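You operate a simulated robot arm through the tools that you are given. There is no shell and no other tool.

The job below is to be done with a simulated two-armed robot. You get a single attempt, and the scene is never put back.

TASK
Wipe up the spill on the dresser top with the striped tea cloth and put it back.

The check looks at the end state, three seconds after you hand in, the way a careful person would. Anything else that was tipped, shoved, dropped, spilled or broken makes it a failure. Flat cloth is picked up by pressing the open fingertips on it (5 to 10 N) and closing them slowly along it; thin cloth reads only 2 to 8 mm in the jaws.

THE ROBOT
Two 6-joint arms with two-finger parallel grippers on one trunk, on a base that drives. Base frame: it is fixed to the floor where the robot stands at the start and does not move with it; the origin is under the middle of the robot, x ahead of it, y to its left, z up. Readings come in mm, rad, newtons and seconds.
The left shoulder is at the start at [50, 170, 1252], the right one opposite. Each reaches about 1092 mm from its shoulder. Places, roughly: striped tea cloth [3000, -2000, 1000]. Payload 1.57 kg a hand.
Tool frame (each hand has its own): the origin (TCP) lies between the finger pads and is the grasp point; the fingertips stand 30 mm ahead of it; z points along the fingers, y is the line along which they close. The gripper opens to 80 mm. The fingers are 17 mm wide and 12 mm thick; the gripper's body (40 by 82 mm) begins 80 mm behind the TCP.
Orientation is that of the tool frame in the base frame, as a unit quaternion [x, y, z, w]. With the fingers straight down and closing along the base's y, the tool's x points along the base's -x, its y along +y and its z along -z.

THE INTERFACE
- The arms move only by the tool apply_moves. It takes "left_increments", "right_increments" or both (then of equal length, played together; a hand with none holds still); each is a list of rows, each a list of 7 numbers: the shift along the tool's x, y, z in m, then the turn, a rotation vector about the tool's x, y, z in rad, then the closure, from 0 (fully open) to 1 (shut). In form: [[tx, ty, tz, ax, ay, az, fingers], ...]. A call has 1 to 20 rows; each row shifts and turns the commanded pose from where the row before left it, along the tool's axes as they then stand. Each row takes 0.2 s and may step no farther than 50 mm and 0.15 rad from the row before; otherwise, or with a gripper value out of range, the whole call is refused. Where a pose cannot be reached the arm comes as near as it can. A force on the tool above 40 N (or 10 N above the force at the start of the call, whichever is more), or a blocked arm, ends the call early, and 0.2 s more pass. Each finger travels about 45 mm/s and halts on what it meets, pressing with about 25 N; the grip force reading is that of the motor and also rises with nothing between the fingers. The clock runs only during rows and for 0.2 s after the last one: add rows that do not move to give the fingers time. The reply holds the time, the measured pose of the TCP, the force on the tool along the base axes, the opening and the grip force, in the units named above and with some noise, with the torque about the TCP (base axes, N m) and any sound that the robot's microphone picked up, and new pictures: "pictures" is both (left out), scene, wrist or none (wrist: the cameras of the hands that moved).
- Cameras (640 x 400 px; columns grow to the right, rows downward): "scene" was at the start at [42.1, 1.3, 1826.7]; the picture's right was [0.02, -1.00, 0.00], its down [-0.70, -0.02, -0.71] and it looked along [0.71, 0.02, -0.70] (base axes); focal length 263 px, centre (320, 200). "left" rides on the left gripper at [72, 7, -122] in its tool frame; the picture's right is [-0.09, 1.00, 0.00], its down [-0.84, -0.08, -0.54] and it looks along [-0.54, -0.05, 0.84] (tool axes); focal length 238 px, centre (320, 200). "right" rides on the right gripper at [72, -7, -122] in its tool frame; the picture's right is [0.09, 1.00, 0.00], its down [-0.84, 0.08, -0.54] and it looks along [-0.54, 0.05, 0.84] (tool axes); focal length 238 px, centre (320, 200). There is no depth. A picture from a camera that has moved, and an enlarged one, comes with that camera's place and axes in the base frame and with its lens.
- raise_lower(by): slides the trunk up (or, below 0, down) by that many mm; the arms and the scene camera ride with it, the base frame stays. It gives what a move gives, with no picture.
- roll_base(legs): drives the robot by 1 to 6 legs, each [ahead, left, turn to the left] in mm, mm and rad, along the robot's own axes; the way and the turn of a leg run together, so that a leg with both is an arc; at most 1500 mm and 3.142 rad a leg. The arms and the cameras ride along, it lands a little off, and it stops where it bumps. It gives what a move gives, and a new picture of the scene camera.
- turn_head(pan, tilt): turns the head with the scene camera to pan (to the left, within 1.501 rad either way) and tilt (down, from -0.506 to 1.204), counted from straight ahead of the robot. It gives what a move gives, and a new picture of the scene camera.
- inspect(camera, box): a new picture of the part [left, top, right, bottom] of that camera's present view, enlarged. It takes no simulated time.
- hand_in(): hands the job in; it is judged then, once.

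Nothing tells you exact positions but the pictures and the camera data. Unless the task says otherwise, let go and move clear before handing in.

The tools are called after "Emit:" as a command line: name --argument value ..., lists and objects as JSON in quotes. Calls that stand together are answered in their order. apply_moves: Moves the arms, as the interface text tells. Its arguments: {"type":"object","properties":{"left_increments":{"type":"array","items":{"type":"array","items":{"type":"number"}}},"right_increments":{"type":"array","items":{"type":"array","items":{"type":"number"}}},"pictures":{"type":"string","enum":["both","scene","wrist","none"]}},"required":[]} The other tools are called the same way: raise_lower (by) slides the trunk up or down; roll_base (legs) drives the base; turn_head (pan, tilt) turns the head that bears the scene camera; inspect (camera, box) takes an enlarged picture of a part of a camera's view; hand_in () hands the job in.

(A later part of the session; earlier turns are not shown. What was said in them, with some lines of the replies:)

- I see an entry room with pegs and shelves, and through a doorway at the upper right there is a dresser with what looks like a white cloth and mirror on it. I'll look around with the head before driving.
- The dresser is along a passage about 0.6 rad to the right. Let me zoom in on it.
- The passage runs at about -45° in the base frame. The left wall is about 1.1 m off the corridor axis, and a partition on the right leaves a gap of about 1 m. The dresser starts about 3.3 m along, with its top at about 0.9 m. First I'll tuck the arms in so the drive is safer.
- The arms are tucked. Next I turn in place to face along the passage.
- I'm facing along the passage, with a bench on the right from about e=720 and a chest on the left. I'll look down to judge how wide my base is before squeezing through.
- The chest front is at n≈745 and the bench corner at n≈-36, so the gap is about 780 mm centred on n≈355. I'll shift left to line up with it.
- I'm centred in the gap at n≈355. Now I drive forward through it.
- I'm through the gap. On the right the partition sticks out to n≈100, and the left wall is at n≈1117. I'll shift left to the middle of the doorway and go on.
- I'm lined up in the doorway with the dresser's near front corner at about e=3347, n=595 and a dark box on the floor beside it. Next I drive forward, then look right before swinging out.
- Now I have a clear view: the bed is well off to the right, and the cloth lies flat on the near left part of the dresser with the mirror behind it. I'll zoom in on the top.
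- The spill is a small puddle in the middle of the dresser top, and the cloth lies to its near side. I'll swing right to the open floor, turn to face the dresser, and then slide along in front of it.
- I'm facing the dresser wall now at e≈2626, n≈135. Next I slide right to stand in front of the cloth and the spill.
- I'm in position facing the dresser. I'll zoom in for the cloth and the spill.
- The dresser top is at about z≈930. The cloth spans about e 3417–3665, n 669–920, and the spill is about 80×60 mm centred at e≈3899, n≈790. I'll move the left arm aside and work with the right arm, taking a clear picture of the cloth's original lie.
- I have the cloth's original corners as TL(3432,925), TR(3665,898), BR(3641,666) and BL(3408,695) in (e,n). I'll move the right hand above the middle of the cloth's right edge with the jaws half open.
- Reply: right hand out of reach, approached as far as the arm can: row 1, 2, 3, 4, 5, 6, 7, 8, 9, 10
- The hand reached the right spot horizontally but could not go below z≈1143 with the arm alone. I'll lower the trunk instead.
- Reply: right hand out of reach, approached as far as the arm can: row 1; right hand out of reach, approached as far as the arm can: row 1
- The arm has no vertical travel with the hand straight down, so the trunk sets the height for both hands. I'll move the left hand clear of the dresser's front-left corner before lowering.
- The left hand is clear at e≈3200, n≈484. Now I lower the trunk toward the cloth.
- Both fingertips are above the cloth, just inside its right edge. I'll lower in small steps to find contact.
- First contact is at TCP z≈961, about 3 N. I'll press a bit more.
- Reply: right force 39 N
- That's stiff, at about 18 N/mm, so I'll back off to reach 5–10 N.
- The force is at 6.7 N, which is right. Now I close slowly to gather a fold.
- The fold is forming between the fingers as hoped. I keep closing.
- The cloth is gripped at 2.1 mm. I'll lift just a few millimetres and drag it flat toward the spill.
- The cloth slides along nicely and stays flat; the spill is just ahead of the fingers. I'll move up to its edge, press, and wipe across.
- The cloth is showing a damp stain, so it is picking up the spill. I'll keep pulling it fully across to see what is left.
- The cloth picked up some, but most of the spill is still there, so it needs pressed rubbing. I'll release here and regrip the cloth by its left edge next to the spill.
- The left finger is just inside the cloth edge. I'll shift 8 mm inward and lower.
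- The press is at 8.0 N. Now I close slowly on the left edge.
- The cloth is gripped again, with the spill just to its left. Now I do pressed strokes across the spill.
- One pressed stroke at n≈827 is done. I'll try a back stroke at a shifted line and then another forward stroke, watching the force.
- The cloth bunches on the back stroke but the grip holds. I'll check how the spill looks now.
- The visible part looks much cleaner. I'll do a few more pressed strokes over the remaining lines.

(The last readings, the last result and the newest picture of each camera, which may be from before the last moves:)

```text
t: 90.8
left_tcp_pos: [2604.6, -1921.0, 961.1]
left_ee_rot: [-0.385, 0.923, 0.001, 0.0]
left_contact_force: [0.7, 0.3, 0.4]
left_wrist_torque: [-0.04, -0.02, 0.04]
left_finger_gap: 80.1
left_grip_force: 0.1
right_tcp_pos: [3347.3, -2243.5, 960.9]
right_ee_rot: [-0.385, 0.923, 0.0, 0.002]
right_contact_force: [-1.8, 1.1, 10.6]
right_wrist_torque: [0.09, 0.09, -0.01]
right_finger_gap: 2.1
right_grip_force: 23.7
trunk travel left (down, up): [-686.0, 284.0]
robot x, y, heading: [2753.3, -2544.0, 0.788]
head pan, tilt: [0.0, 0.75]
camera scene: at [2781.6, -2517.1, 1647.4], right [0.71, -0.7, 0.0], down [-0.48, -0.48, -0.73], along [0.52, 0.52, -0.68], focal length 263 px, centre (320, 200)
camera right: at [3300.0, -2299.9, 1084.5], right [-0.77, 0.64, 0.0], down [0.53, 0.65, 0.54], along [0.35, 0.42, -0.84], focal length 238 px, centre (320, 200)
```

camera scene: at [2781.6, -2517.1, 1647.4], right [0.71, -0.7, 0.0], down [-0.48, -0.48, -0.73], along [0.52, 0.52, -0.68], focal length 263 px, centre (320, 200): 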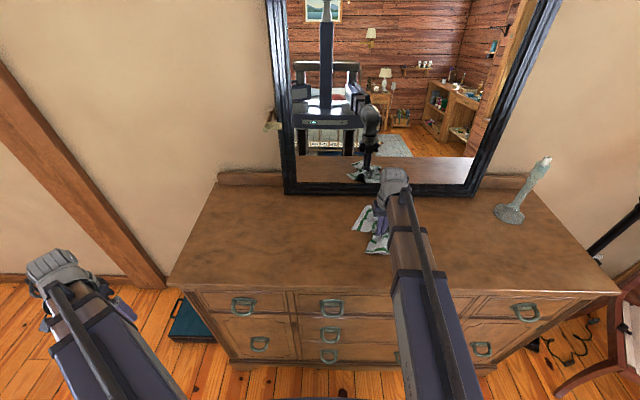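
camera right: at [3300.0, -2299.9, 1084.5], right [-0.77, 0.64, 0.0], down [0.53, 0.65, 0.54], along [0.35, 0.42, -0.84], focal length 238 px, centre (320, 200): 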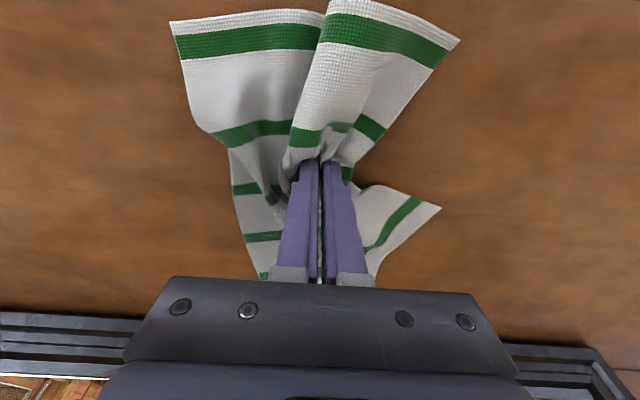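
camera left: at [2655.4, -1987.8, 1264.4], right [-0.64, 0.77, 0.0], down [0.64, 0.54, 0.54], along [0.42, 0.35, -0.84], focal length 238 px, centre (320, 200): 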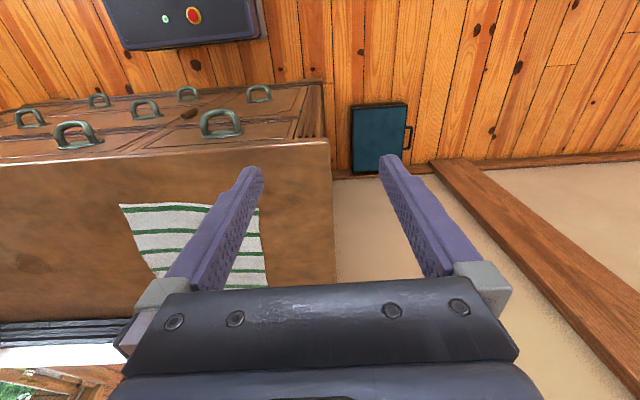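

Emit:
apply_moves --right_increments '[[0.008, 0, 0, 0, 0, 0, 1], [0.008, 0, 0, 0, 0, 0, 1], [0, 0.016, 0, 0, 0, 0, 1], [0, 0.016, 0, 0, 0, 0, 1], [0, 0.016, 0, 0, 0, 0, 1], [0, 0.016, 0, 0, 0, 0, 1], [0, 0.016, 0, 0, 0, 0, 1], [0, 0.016, 0, 0, 0, 0, 1], [0, 0.016, 0, 0, 0, 0, 1], [0.008, 0, 0, 0, 0, 0, 1], [0.008, 0, 0, 0, 0, 0, 1], [0, -0.016, 0, 0, 0, 0, 1], [0, -0.016, 0, 0, 0, 0, 1], [0, -0.016, 0, 0, 0, 0, 1], [0, -0.016, 0, 0, 0, 0, 1], [0, -0.016, 0, 0, 0, 0, 1], [0, -0.016, 0, 0, 0, 0, 1], [0, -0.016, 0, 0, 0, 0, 1], [0, -0.016, 0, 0, 0, 0, 1], [0, 0, 0, 0, 0, 0, 1]]' --pictures "both"

Emit:
inspect --camera "scene" --box '[335, 200, 400, 250]'

```text
t: 95.0
left_tcp_pos: [2605.3, -1921.6, 960.8]
left_ee_rot: [-0.385, 0.923, -0.001, 0.001]
left_contact_force: [0.1, 0.4, 0.0]
left_wrist_torque: [0.04, 0.0, 0.01]
left_finger_gap: 79.9
left_grip_force: 0.1
right_tcp_pos: [3336.3, -2278.1, 962.4]
right_ee_rot: [-0.386, 0.922, -0.001, 0.0]
right_contact_force: [-1.4, 2.3, 9.5]
right_wrist_torque: [0.09, 0.08, -0.03]
right_finger_gap: 2.5
right_grip_force: 23.9
trunk travel left (down, up): [-686.0, 284.0]
robot x, y, heading: [2753.8, -2547.9, 0.792]
head pan, tilt: [0.0, 0.75]
camera scene: at [2781.6, -2517.1, 1647.4], right [0.71, -0.7, 0.0], down [-0.48, -0.48, -0.73], along [0.52, 0.52, -0.68], focal length 263 px, centre (320, 200)
camera right: at [3288.6, -2334.1, 1084.5], right [-0.77, 0.64, 0.0], down [0.53, 0.65, 0.54], along [0.35, 0.42, -0.84], focal length 238 px, centre (320, 200)
```

scene: 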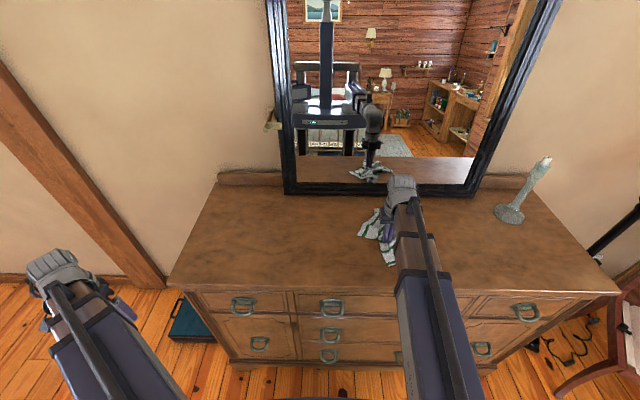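
right: 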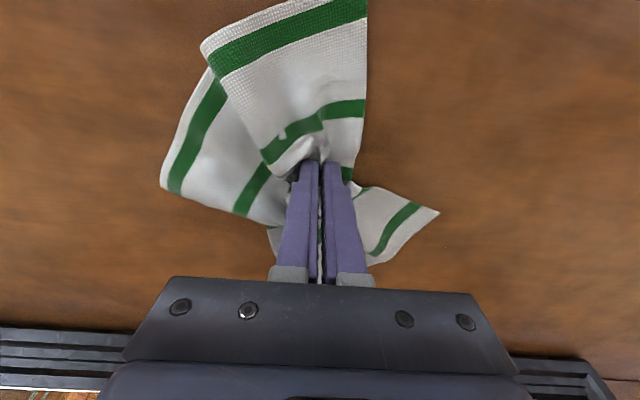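

```text
8.00 times, centred on (368, 225) of scene
camera zoom: at [2781.6, -2517.1, 1647.4], right [0.71, -0.7, 0.0], down [-0.48, -0.48, -0.73], along [0.52, 0.52, -0.68], focal length 2102 px, centre (-60, 0)
```

zoom: 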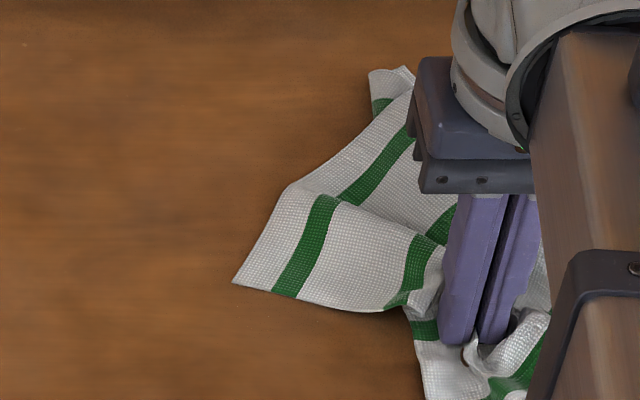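

The wiped area looks clean where it shows. Now I lift slightly and drag the cloth back to the left along the line of its original orientation, which will uncover the spill spot.

Emit:
raise_lower --by 3

Emit:
apply_moves --right_increments '[[-0.001, 0.01, 0, 0, 0, 0, 1], [-0.002, 0.02, 0, 0, 0, 0, 1], [-0.002, 0.02, 0, 0, 0, 0, 1], [-0.002, 0.02, 0, 0, 0, 0, 1], [-0.002, 0.02, 0, 0, 0, 0, 1], [-0.002, 0.02, 0, 0, 0, 0, 1], [-0.002, 0.02, 0, 0, 0, 0, 1], [-0.002, 0.02, 0, 0, 0, 0, 1], [-0.002, 0.02, 0, 0, 0, 0, 1], [-0.002, 0.02, 0, 0, 0, 0, 1], [-0.002, 0.02, 0, 0, 0, 0, 1], [-0.002, 0.02, 0, 0, 0, 0, 1], [-0.002, 0.02, 0, 0, 0, 0, 1], [-0.002, 0.02, 0, 0, 0, 0, 1], [-0.002, 0.02, 0, 0, 0, 0, 1], [-0.002, 0.02, 0, 0, 0, 0, 1], [-0.002, 0.02, 0, 0, 0, 0, 1], [-0.001, 0.01, 0, 0, 0, 0, 1], [0, 0, 0, 0, 0, 0, 1]]' --pictures "both"

Emit:
inspect --camera "scene" --box '[260, 180, 420, 280]'

```text
t: 95.5
left_tcp_pos: [2605.5, -1921.3, 963.7]
left_ee_rot: [-0.385, 0.923, -0.001, 0.001]
left_contact_force: [0.8, -0.2, -0.6]
left_wrist_torque: [0.05, -0.01, 0.03]
left_finger_gap: 80.0
left_grip_force: 0.1
right_tcp_pos: [3336.5, -2277.5, 964.4]
right_ee_rot: [-0.385, 0.923, -0.001, 0.0]
right_contact_force: [0.2, 1.4, 0.9]
right_wrist_torque: [0.05, -0.01, 0.01]
right_finger_gap: 2.3
right_grip_force: 23.8
trunk travel left (down, up): [-689.0, 281.0]
robot x, y, heading: [2749.7, -2552.7, 0.788]
head pan, tilt: [0.0, 0.75]
```

```text
t: 99.5
left_tcp_pos: [2606.1, -1922.0, 964.7]
left_ee_rot: [-0.385, 0.923, 0.0, 0.0]
left_contact_force: [-0.6, 1.2, 0.7]
left_wrist_torque: [0.0, -0.02, 0.01]
left_finger_gap: 79.9
left_grip_force: 0.0
right_tcp_pos: [3118.5, -2013.9, 964.7]
right_ee_rot: [-0.385, 0.923, 0.0, 0.0]
right_contact_force: [1.2, -0.4, -0.6]
right_wrist_torque: [-0.04, 0.0, -0.05]
right_finger_gap: 2.0
right_grip_force: 23.3
trunk travel left (down, up): [-689.0, 281.0]
robot x, y, heading: [2752.7, -2547.7, 0.787]
head pan, tilt: [0.0, 0.75]
camera scene: at [2782.8, -2517.0, 1650.4], right [0.71, -0.7, 0.0], down [-0.48, -0.48, -0.73], along [0.51, 0.52, -0.68], focal length 263 px, centre (320, 200)
camera right: at [3071.8, -2070.6, 1087.0], right [-0.77, 0.64, 0.0], down [0.53, 0.65, 0.54], along [0.35, 0.42, -0.84], focal length 238 px, centre (320, 200)
```

scene: 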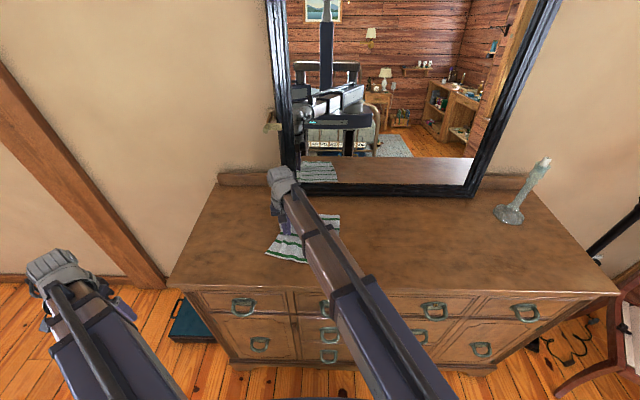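
right: 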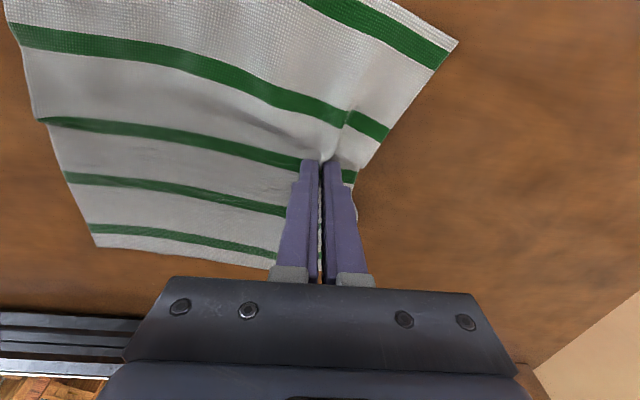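

```text
4.00 times, centred on (340, 230) of scene
camera zoom: at [2782.8, -2517.0, 1650.4], right [0.71, -0.7, 0.0], down [-0.48, -0.48, -0.73], along [0.51, 0.52, -0.68], focal length 1051 px, centre (240, 80)
```

zoom: 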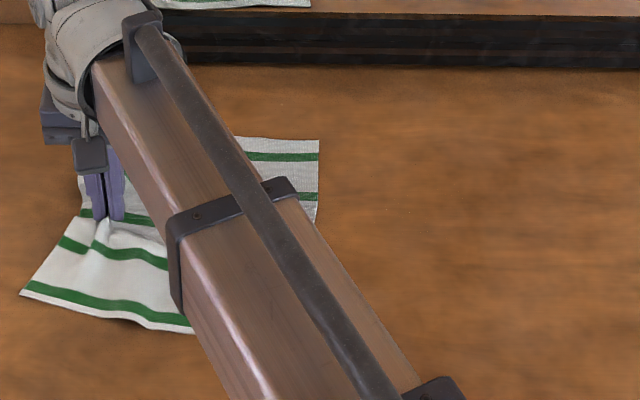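

The cloth unfolded nicely while being dragged, and the spill spot seems clear. Let me check that spot closely.

Emit:
inspect --camera "scene" --box '[335, 205, 395, 250]'

Emit:
inspect --camera "scene" --box '[330, 195, 470, 280]'

```text
8.89 times, centred on (365, 228) of scene
camera zoom: at [2782.8, -2517.0, 1650.4], right [0.71, -0.7, 0.0], down [-0.48, -0.48, -0.73], along [0.51, 0.52, -0.68], focal length 2336 px, centre (-80, -44)
```

zoom: 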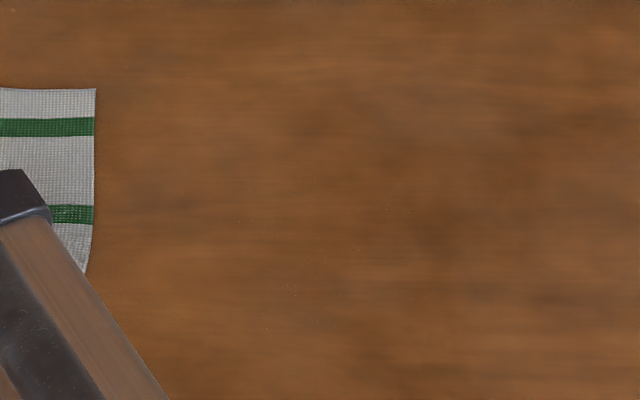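

```text
4.57 times, centred on (400, 238) of scene
camera zoom: at [2782.8, -2517.0, 1650.4], right [0.71, -0.7, 0.0], down [-0.48, -0.48, -0.73], along [0.51, 0.52, -0.68], focal length 1201 px, centre (-46, 29)
```

zoom: 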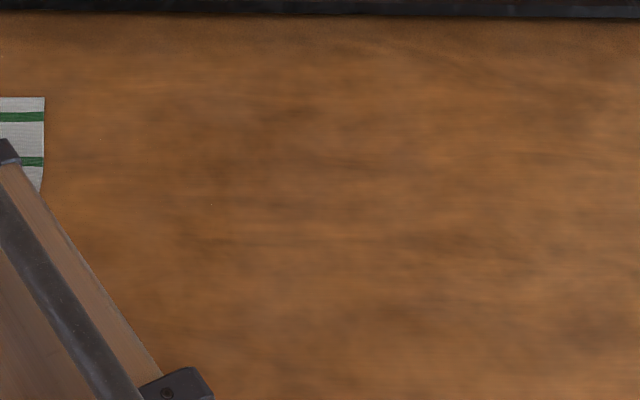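

Emit:
inspect --camera "scene" --box '[350, 218, 380, 240]'

Emit:
inspect --camera "scene" --box '[400, 215, 430, 237]'

```text
16.00 times, centred on (365, 229) of scene
camera zoom: at [2782.8, -2517.0, 1650.4], right [0.71, -0.7, 0.0], down [-0.48, -0.48, -0.73], along [0.51, 0.52, -0.68], focal length 4205 px, centre (-400, -264)
```

zoom: 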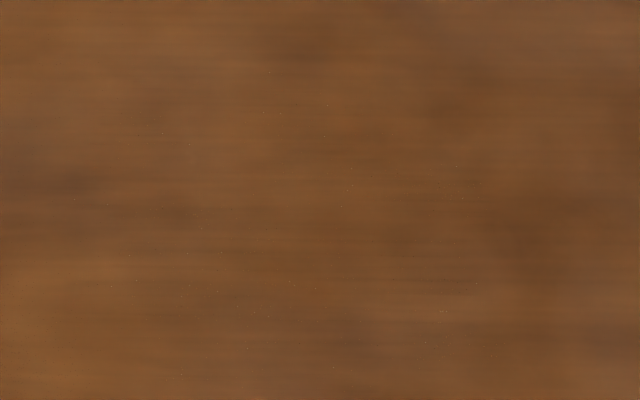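

```text
16.00 times, centred on (415, 226) of scene
camera zoom: at [2782.8, -2517.0, 1650.4], right [0.71, -0.7, 0.0], down [-0.48, -0.48, -0.73], along [0.51, 0.52, -0.68], focal length 4205 px, centre (-1200, -216)
```

zoom: 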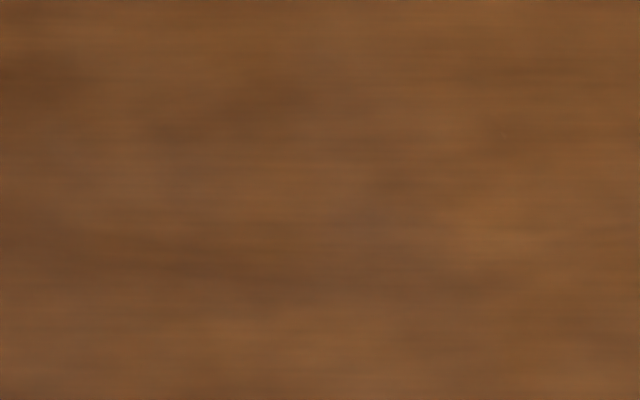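

The spill spot is clean. I'll keep dragging the cloth the last 165 mm back to its original place.

Emit:
apply_moves --right_increments '[[-0.002, 0.012, 0, 0, 0, 0, 1], [-0.002, 0.0167, 0, 0, 0, 0, 1], [-0.002, 0.0167, 0, 0, 0, 0, 1], [-0.002, 0.0167, 0, 0, 0, 0, 1], [-0.002, 0.0167, 0, 0, 0, 0, 1], [-0.002, 0.0167, 0, 0, 0, 0, 1], [-0.002, 0.0167, 0, 0, 0, 0, 1], [-0.002, 0.0167, 0, 0, 0, 0, 1], [-0.002, 0.0167, 0, 0, 0, 0, 1], [-0.002, 0.0167, 0, 0, 0, 0, 1], [0, 0.005, 0, 0, 0, 0, 1], [0, 0, 0, 0, 0, 0, 1]]' --pictures "both"

Emit:
inspect --camera "scene" --box '[210, 180, 370, 280]'

```text
t: 102.1
left_tcp_pos: [2606.1, -1921.7, 963.1]
left_ee_rot: [-0.385, 0.923, 0.0, -0.001]
left_contact_force: [0.4, -0.9, -0.2]
left_wrist_torque: [-0.01, 0.0, -0.01]
left_finger_gap: 80.0
left_grip_force: 0.0
right_tcp_pos: [3012.7, -1881.7, 964.5]
right_ee_rot: [-0.385, 0.923, -0.001, 0.0]
right_contact_force: [1.0, -0.5, -0.6]
right_wrist_torque: [-0.01, -0.02, -0.01]
right_finger_gap: 2.0
right_grip_force: 23.4
trunk travel left (down, up): [-689.0, 281.0]
robot x, y, heading: [2753.1, -2549.2, 0.792]
head pan, tilt: [0.0, 0.75]
camera scene: at [2782.7, -2516.9, 1650.4], right [0.71, -0.7, 0.0], down [-0.48, -0.48, -0.73], along [0.51, 0.52, -0.68], focal length 263 px, centre (320, 200)
camera right: at [2966.4, -1938.3, 1087.0], right [-0.77, 0.64, 0.0], down [0.53, 0.65, 0.54], along [0.35, 0.42, -0.84], focal length 238 px, centre (320, 200)
```

scene: 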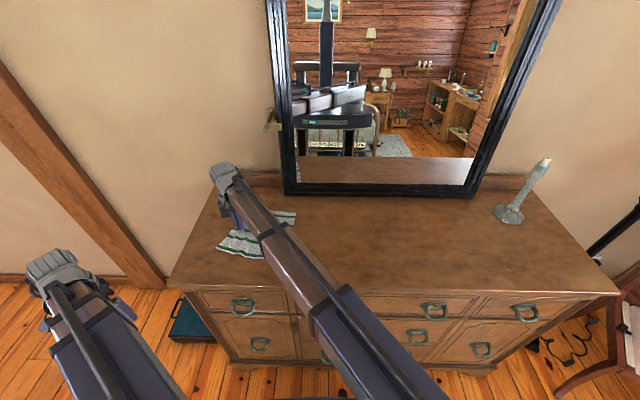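
right: 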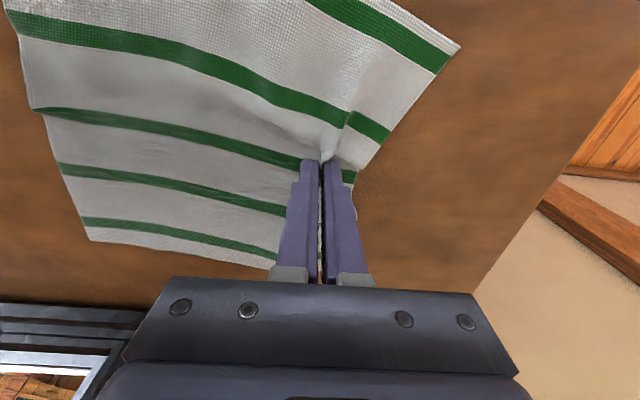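

```text
4.00 times, centred on (290, 230) of scene
camera zoom: at [2782.7, -2516.9, 1650.4], right [0.71, -0.7, 0.0], down [-0.48, -0.48, -0.73], along [0.51, 0.52, -0.68], focal length 1051 px, centre (440, 80)
```

zoom: 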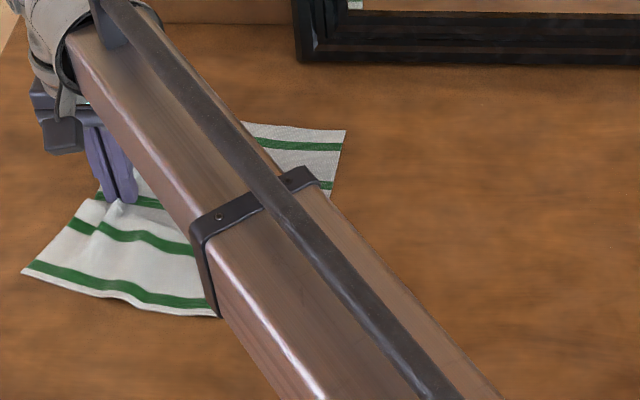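

The cloth is back over its original place. I'll press down lightly and open the fingers slowly so they spread the fold flat.

Emit:
raise_lower --by -2.8

```text
t: 102.6
left_tcp_pos: [2606.4, -1920.4, 960.9]
left_ee_rot: [-0.385, 0.923, 0.0, 0.0]
left_contact_force: [0.2, 0.2, -0.7]
left_wrist_torque: [0.01, 0.0, -0.03]
left_finger_gap: 79.9
left_grip_force: 0.1
right_tcp_pos: [3012.0, -1882.3, 960.7]
right_ee_rot: [-0.386, 0.923, -0.001, 0.0]
right_contact_force: [0.7, 0.2, 9.8]
right_wrist_torque: [0.01, 0.03, -0.01]
right_finger_gap: 2.1
right_grip_force: 23.1
trunk travel left (down, up): [-686.0, 284.0]
robot x, y, heading: [2753.0, -2551.0, 0.792]
head pan, tilt: [0.0, 0.75]
```

Emit:
apply_moves --right_increments '[[0, 0, 0, 0, 0, 0, 0.97], [0, 0, 0, 0, 0, 0, 0.94], [0, 0, 0, 0, 0, 0, 0.91], [0, 0, 0, 0, 0, 0, 0.88], [0, 0, 0, 0, 0, 0, 0.85], [0, 0, 0, 0, 0, 0, 0.82], [0, 0, 0, 0, 0, 0, 0.79], [0, 0, 0, 0, 0, 0, 0.76], [0, 0, 0, 0, 0, 0, 0.73], [0, 0, 0, 0, 0, 0, 0.7], [0, 0, 0, 0, 0, 0, 0.67], [0, 0, 0, 0, 0, 0, 0.64], [0, 0, 0, 0, 0, 0, 0.61], [0, 0, 0, 0, 0, 0, 0.58], [0, 0, 0, 0, 0, 0, 0.55], [0, 0, 0, 0, 0, 0, 0.55]]' --pictures "both"

```text
t: 106.0
left_tcp_pos: [2606.8, -1921.8, 960.1]
left_ee_rot: [-0.385, 0.923, 0.0, 0.0]
left_contact_force: [0.5, -1.3, 0.2]
left_wrist_torque: [0.01, 0.0, 0.0]
left_finger_gap: 80.1
left_grip_force: 0.0
right_tcp_pos: [3013.3, -1882.7, 960.8]
right_ee_rot: [-0.385, 0.923, -0.001, 0.0]
right_contact_force: [1.3, 1.5, 5.5]
right_wrist_torque: [0.03, 0.05, -0.03]
right_finger_gap: 34.0
right_grip_force: 0.0
trunk travel left (down, up): [-686.0, 284.0]
robot x, y, heading: [2749.6, -2547.3, 0.782]
head pan, tilt: [0.0, 0.75]
camera scene: at [2782.6, -2517.4, 1647.6], right [0.71, -0.7, 0.0], down [-0.48, -0.48, -0.73], along [0.51, 0.52, -0.68], focal length 263 px, centre (320, 200)
camera right: at [2966.5, -1938.7, 1084.4], right [-0.77, 0.64, 0.0], down [0.53, 0.65, 0.54], along [0.35, 0.42, -0.84], focal length 238 px, centre (320, 200)
```

scene: 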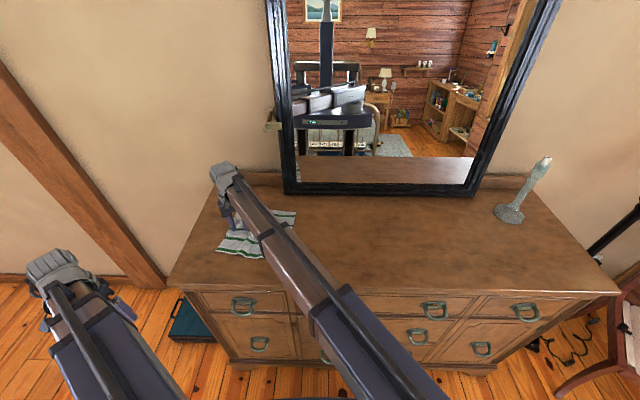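
right: 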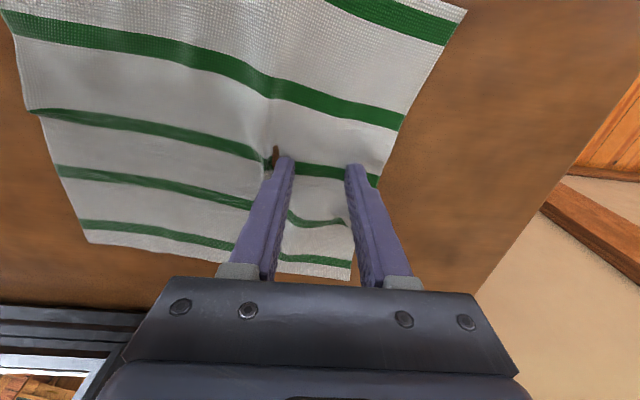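

The fold spread flat again. Now I lift off and move the hand away to look at the result.

Emit:
raise_lower --by 60

Emit:
apply_moves --right_increments '[[0, -0.03, 0, 0, 0, 0, 0.5], [0, -0.045, 0, 0, 0, 0, 0.5], [0, -0.045, 0, 0, 0, 0, 0.5], [0, -0.045, 0, 0, 0, 0, 0.5], [0, -0.045, 0, 0, 0, 0, 0.5], [0, -0.045, 0, 0, 0, 0, 0.5], [0, -0.045, 0, 0, 0, 0, 0.5], [0, -0.045, 0, 0, 0, 0, 0.5], [0, -0.045, 0, 0, 0, 0, 0.5], [0, -0.045, 0, 0, 0, 0, 0.5], [0, 0, 0, 0, 0, 0, 0.5]]' --pictures "both"

Emit:
inspect --camera "scene" --box '[200, 190, 330, 280]'

```text
t: 107.0
left_tcp_pos: [2606.2, -1920.5, 1022.0]
left_ee_rot: [-0.385, 0.923, 0.0, 0.0]
left_contact_force: [0.1, 0.7, 0.1]
left_wrist_torque: [0.02, 0.0, -0.03]
left_finger_gap: 80.0
left_grip_force: 0.1
right_tcp_pos: [3012.7, -1882.1, 1020.8]
right_ee_rot: [-0.385, 0.923, 0.0, 0.0]
right_contact_force: [1.6, 0.0, 0.0]
right_wrist_torque: [0.02, -0.01, 0.02]
right_finger_gap: 36.0
right_grip_force: 0.1
trunk travel left (down, up): [-746.0, 224.0]
robot x, y, heading: [2752.5, -2547.5, 0.788]
head pan, tilt: [0.0, 0.75]
```

```text
t: 109.4
left_tcp_pos: [2606.0, -1921.3, 1020.9]
left_ee_rot: [-0.385, 0.923, 0.0, 0.0]
left_contact_force: [-0.8, 0.7, -0.5]
left_wrist_torque: [0.0, 0.01, -0.02]
left_finger_gap: 80.0
left_grip_force: 0.1
right_tcp_pos: [3322.5, -2190.4, 1021.0]
right_ee_rot: [-0.385, 0.923, -0.001, 0.0]
right_contact_force: [-0.1, 0.1, 0.2]
right_wrist_torque: [-0.01, -0.05, -0.01]
right_finger_gap: 40.1
right_grip_force: 0.1
trunk travel left (down, up): [-746.0, 224.0]
robot x, y, heading: [2753.9, -2547.5, 0.791]
head pan, tilt: [0.0, 0.75]
camera scene: at [2782.4, -2516.5, 1707.6], right [0.71, -0.7, 0.0], down [-0.48, -0.48, -0.73], along [0.51, 0.52, -0.68], focal length 263 px, centre (320, 200)
camera right: at [3275.8, -2246.2, 1144.2], right [-0.77, 0.64, 0.0], down [0.53, 0.65, 0.54], along [0.35, 0.42, -0.84], focal length 238 px, centre (320, 200)
```

scene: 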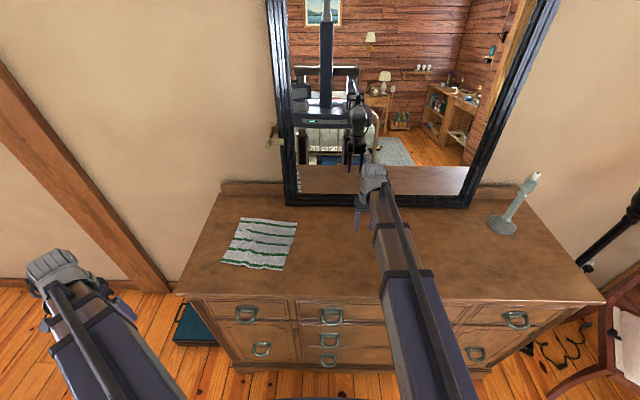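
right: 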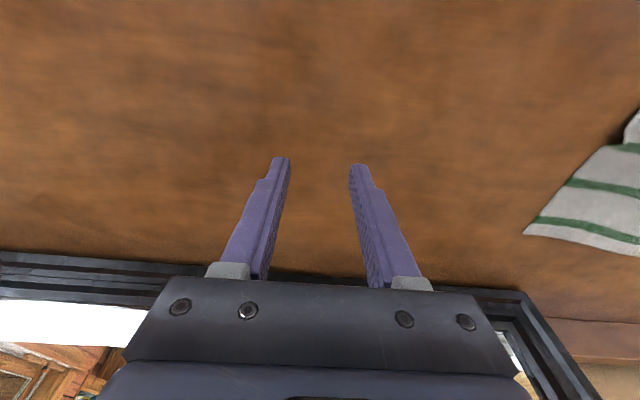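

```text
4.44 times, centred on (265, 235) of scene
camera zoom: at [2782.4, -2516.5, 1707.6], right [0.71, -0.7, 0.0], down [-0.48, -0.48, -0.73], along [0.51, 0.52, -0.68], focal length 1168 px, centre (564, 44)
```

zoom: 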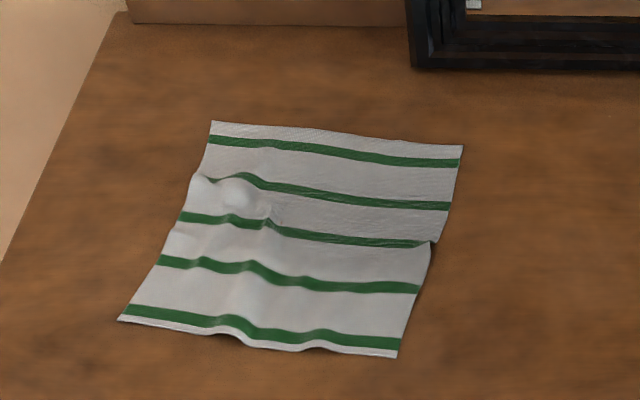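

The cloth is back within about 15 mm of its original corners and lies nearly flat. Let me inspect the spill spot closely with the wrist camera.

Emit:
inspect --camera "right" --box '[200, 60, 440, 210]'

Emit:
inspect --camera "scene" --box '[290, 200, 370, 250]'

Emit:
inspect --camera "right" --box '[280, 100, 360, 150]'

```text
2.67 times, centred on (320, 135) of right
camera zoom: at [3275.8, -2246.2, 1144.2], right [-0.77, 0.64, 0.0], down [0.53, 0.65, 0.54], along [0.35, 0.42, -0.84], focal length 636 px, centre (320, 373)
```

zoom: 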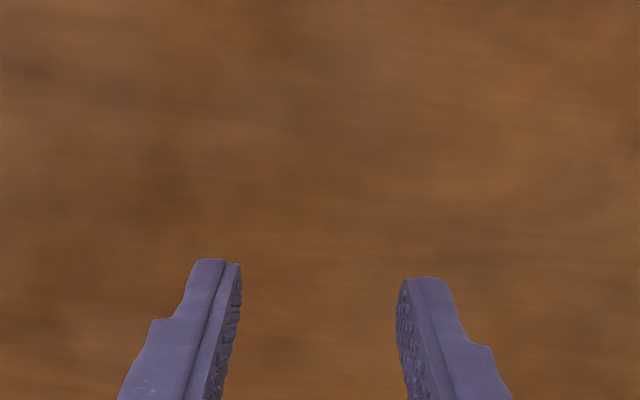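

```text
8.00 times, centred on (330, 225) of scene
camera zoom: at [2782.4, -2516.5, 1707.6], right [0.71, -0.7, 0.0], down [-0.48, -0.48, -0.73], along [0.51, 0.52, -0.68], focal length 2102 px, centre (240, 0)
```

zoom: 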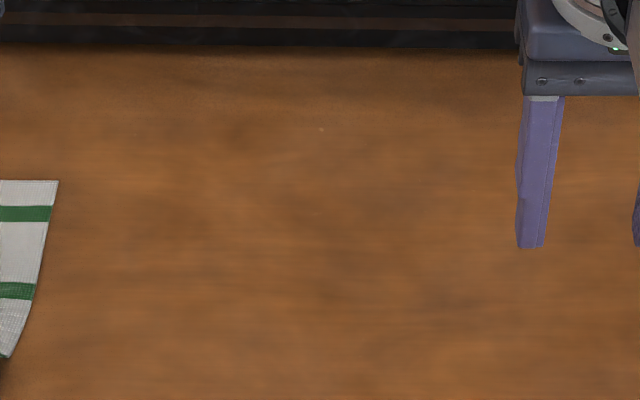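

```text
8.00 times, centred on (320, 125) of right
camera zoom: at [3275.8, -2246.2, 1144.2], right [-0.77, 0.64, 0.0], down [0.53, 0.65, 0.54], along [0.35, 0.42, -0.84], focal length 1907 px, centre (320, 800)
```

zoom: 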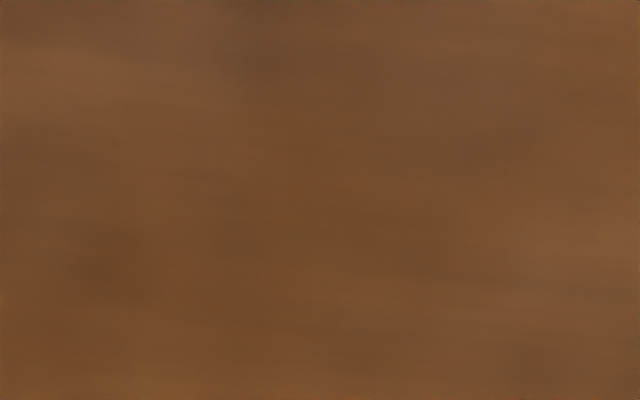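

The spill spot is clean. I'll raise up and draw the hands back clear of the dresser for a final check.

Emit:
raise_lower --by 100

Emit:
apply_moves --right_increments '[[0.04, -0.01, 0, 0, 0, 0, 0.3], [0.045, -0.01, 0, 0, 0, 0, 0.1], [0.045, -0.01, 0, 0, 0, 0, 0], [0.045, -0.01, 0, 0, 0, 0, 0], [0, 0, 0, 0, 0, 0, 0]]' --pictures "both"

Emit:
inspect --camera "scene" --box '[200, 190, 420, 300]'

Emit:
inspect --camera "scene" --box '[320, 210, 400, 270]'

```text
t: 110.7
left_tcp_pos: [2606.9, -1921.3, 1122.2]
left_ee_rot: [-0.385, 0.923, 0.0, 0.0]
left_contact_force: [0.1, 0.8, -0.4]
left_wrist_torque: [-0.03, 0.01, -0.02]
left_finger_gap: 80.2
left_grip_force: 0.1
right_tcp_pos: [3321.6, -2189.6, 1121.7]
right_ee_rot: [-0.385, 0.923, 0.0, 0.0]
right_contact_force: [0.3, 0.2, 0.0]
right_wrist_torque: [0.02, 0.02, 0.0]
right_finger_gap: 39.9
right_grip_force: 0.1
trunk travel left (down, up): [-846.0, 124.0]
robot x, y, heading: [2752.6, -2548.6, 0.79]
head pan, tilt: [0.0, 0.75]
```

```text
t: 111.9
left_tcp_pos: [2605.8, -1921.3, 1121.2]
left_ee_rot: [-0.386, 0.923, 0.0, -0.001]
left_contact_force: [0.4, -0.4, -0.1]
left_wrist_torque: [0.0, 0.01, 0.02]
left_finger_gap: 80.2
left_grip_force: 0.1
right_tcp_pos: [3226.3, -2342.0, 1120.2]
right_ee_rot: [-0.385, 0.923, -0.001, 0.0]
right_contact_force: [0.5, 0.0, -0.4]
right_wrist_torque: [-0.03, 0.01, 0.01]
right_finger_gap: 80.0
right_grip_force: 0.0
trunk travel left (down, up): [-846.0, 124.0]
robot x, y, heading: [2753.8, -2550.7, 0.79]
head pan, tilt: [0.0, 0.75]
camera scene: at [2783.2, -2516.2, 1807.5], right [0.71, -0.7, 0.0], down [-0.48, -0.48, -0.73], along [0.51, 0.52, -0.68], focal length 263 px, centre (320, 200)
camera right: at [3180.3, -2398.7, 1244.0], right [-0.77, 0.64, 0.0], down [0.53, 0.65, 0.54], along [0.35, 0.42, -0.84], focal length 238 px, centre (320, 200)
```

scene: 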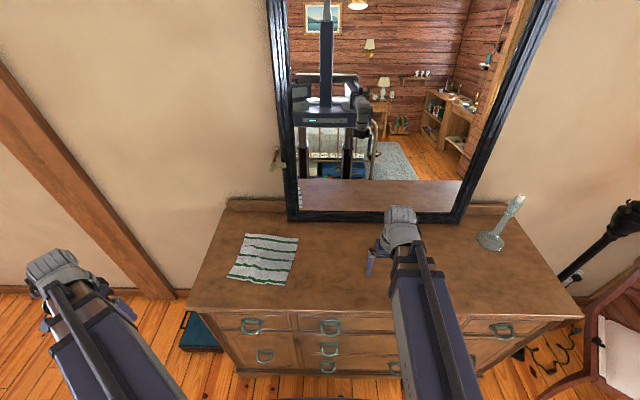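
right: 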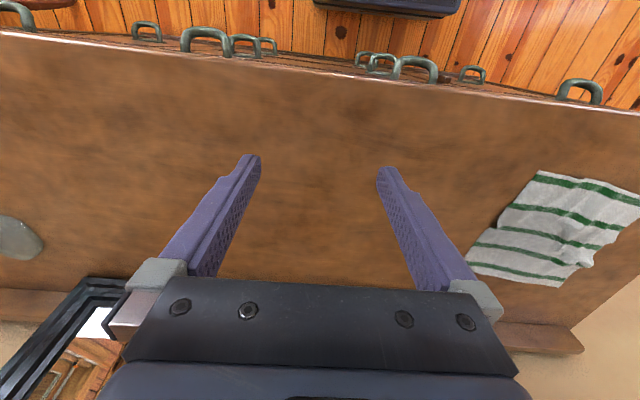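

```text
2.91 times, centred on (310, 245) of scene
camera zoom: at [2783.2, -2516.2, 1807.5], right [0.71, -0.7, 0.0], down [-0.48, -0.48, -0.73], along [0.51, 0.52, -0.68], focal length 764 px, centre (349, 69)
```

zoom: 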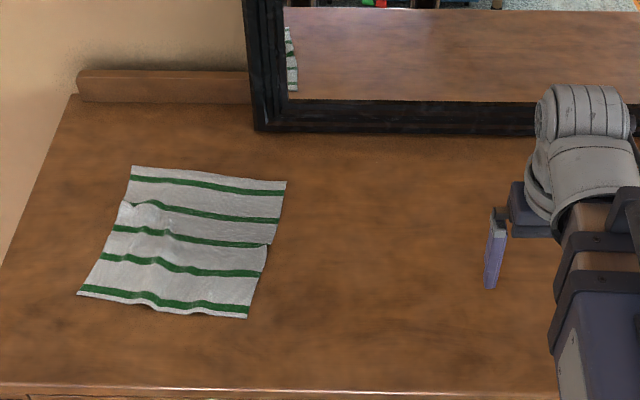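

```text
6.67 times, centred on (360, 240) of scene
camera zoom: at [2783.2, -2516.2, 1807.5], right [0.71, -0.7, 0.0], down [-0.48, -0.48, -0.73], along [0.51, 0.52, -0.68], focal length 1752 px, centre (53, -67)
```

zoom: 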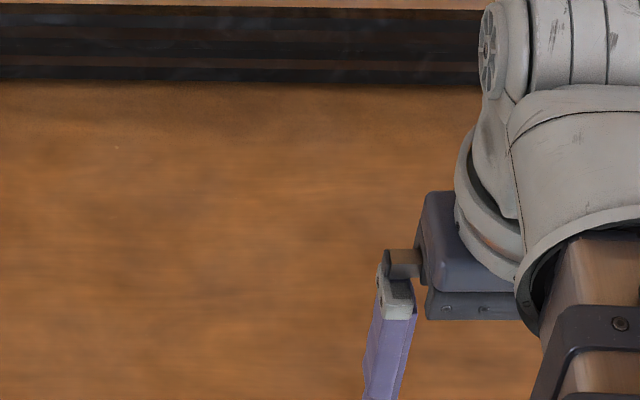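

The spill is gone and the cloth lies flat and released within about 15 mm of where it started. The mirror, candlestick and everything else stand as they were, and both hands are clear. I'm handing in.

Emit:
hand_in

```text
The job is handed in.
```

I wiped up the spill and put the striped tea cloth back on the dresser top. I handed the job in, but no verdict has come back.

- **Spill:** several pressed strokes with the cloth cleared it. Close-up pictures from the head and wrist cameras show clean wood there. An earlier close-up still showed a few tiny bright specks; the last pictures don't.
- **Cloth:** it is released and nearly flat. Three corners are within about 15 mm of where they started, and the near right one is about 24 mm off. A small wrinkle remains near the middle of its left edge, where I gripped it.
- **Everything else:** the mirror and candlestick on the dresser, and the dark case on the floor beside it, look the same as before I started. I saw no sign of a bump on the drive through the hallway, and both hands were clear of the dresser when I handed in.
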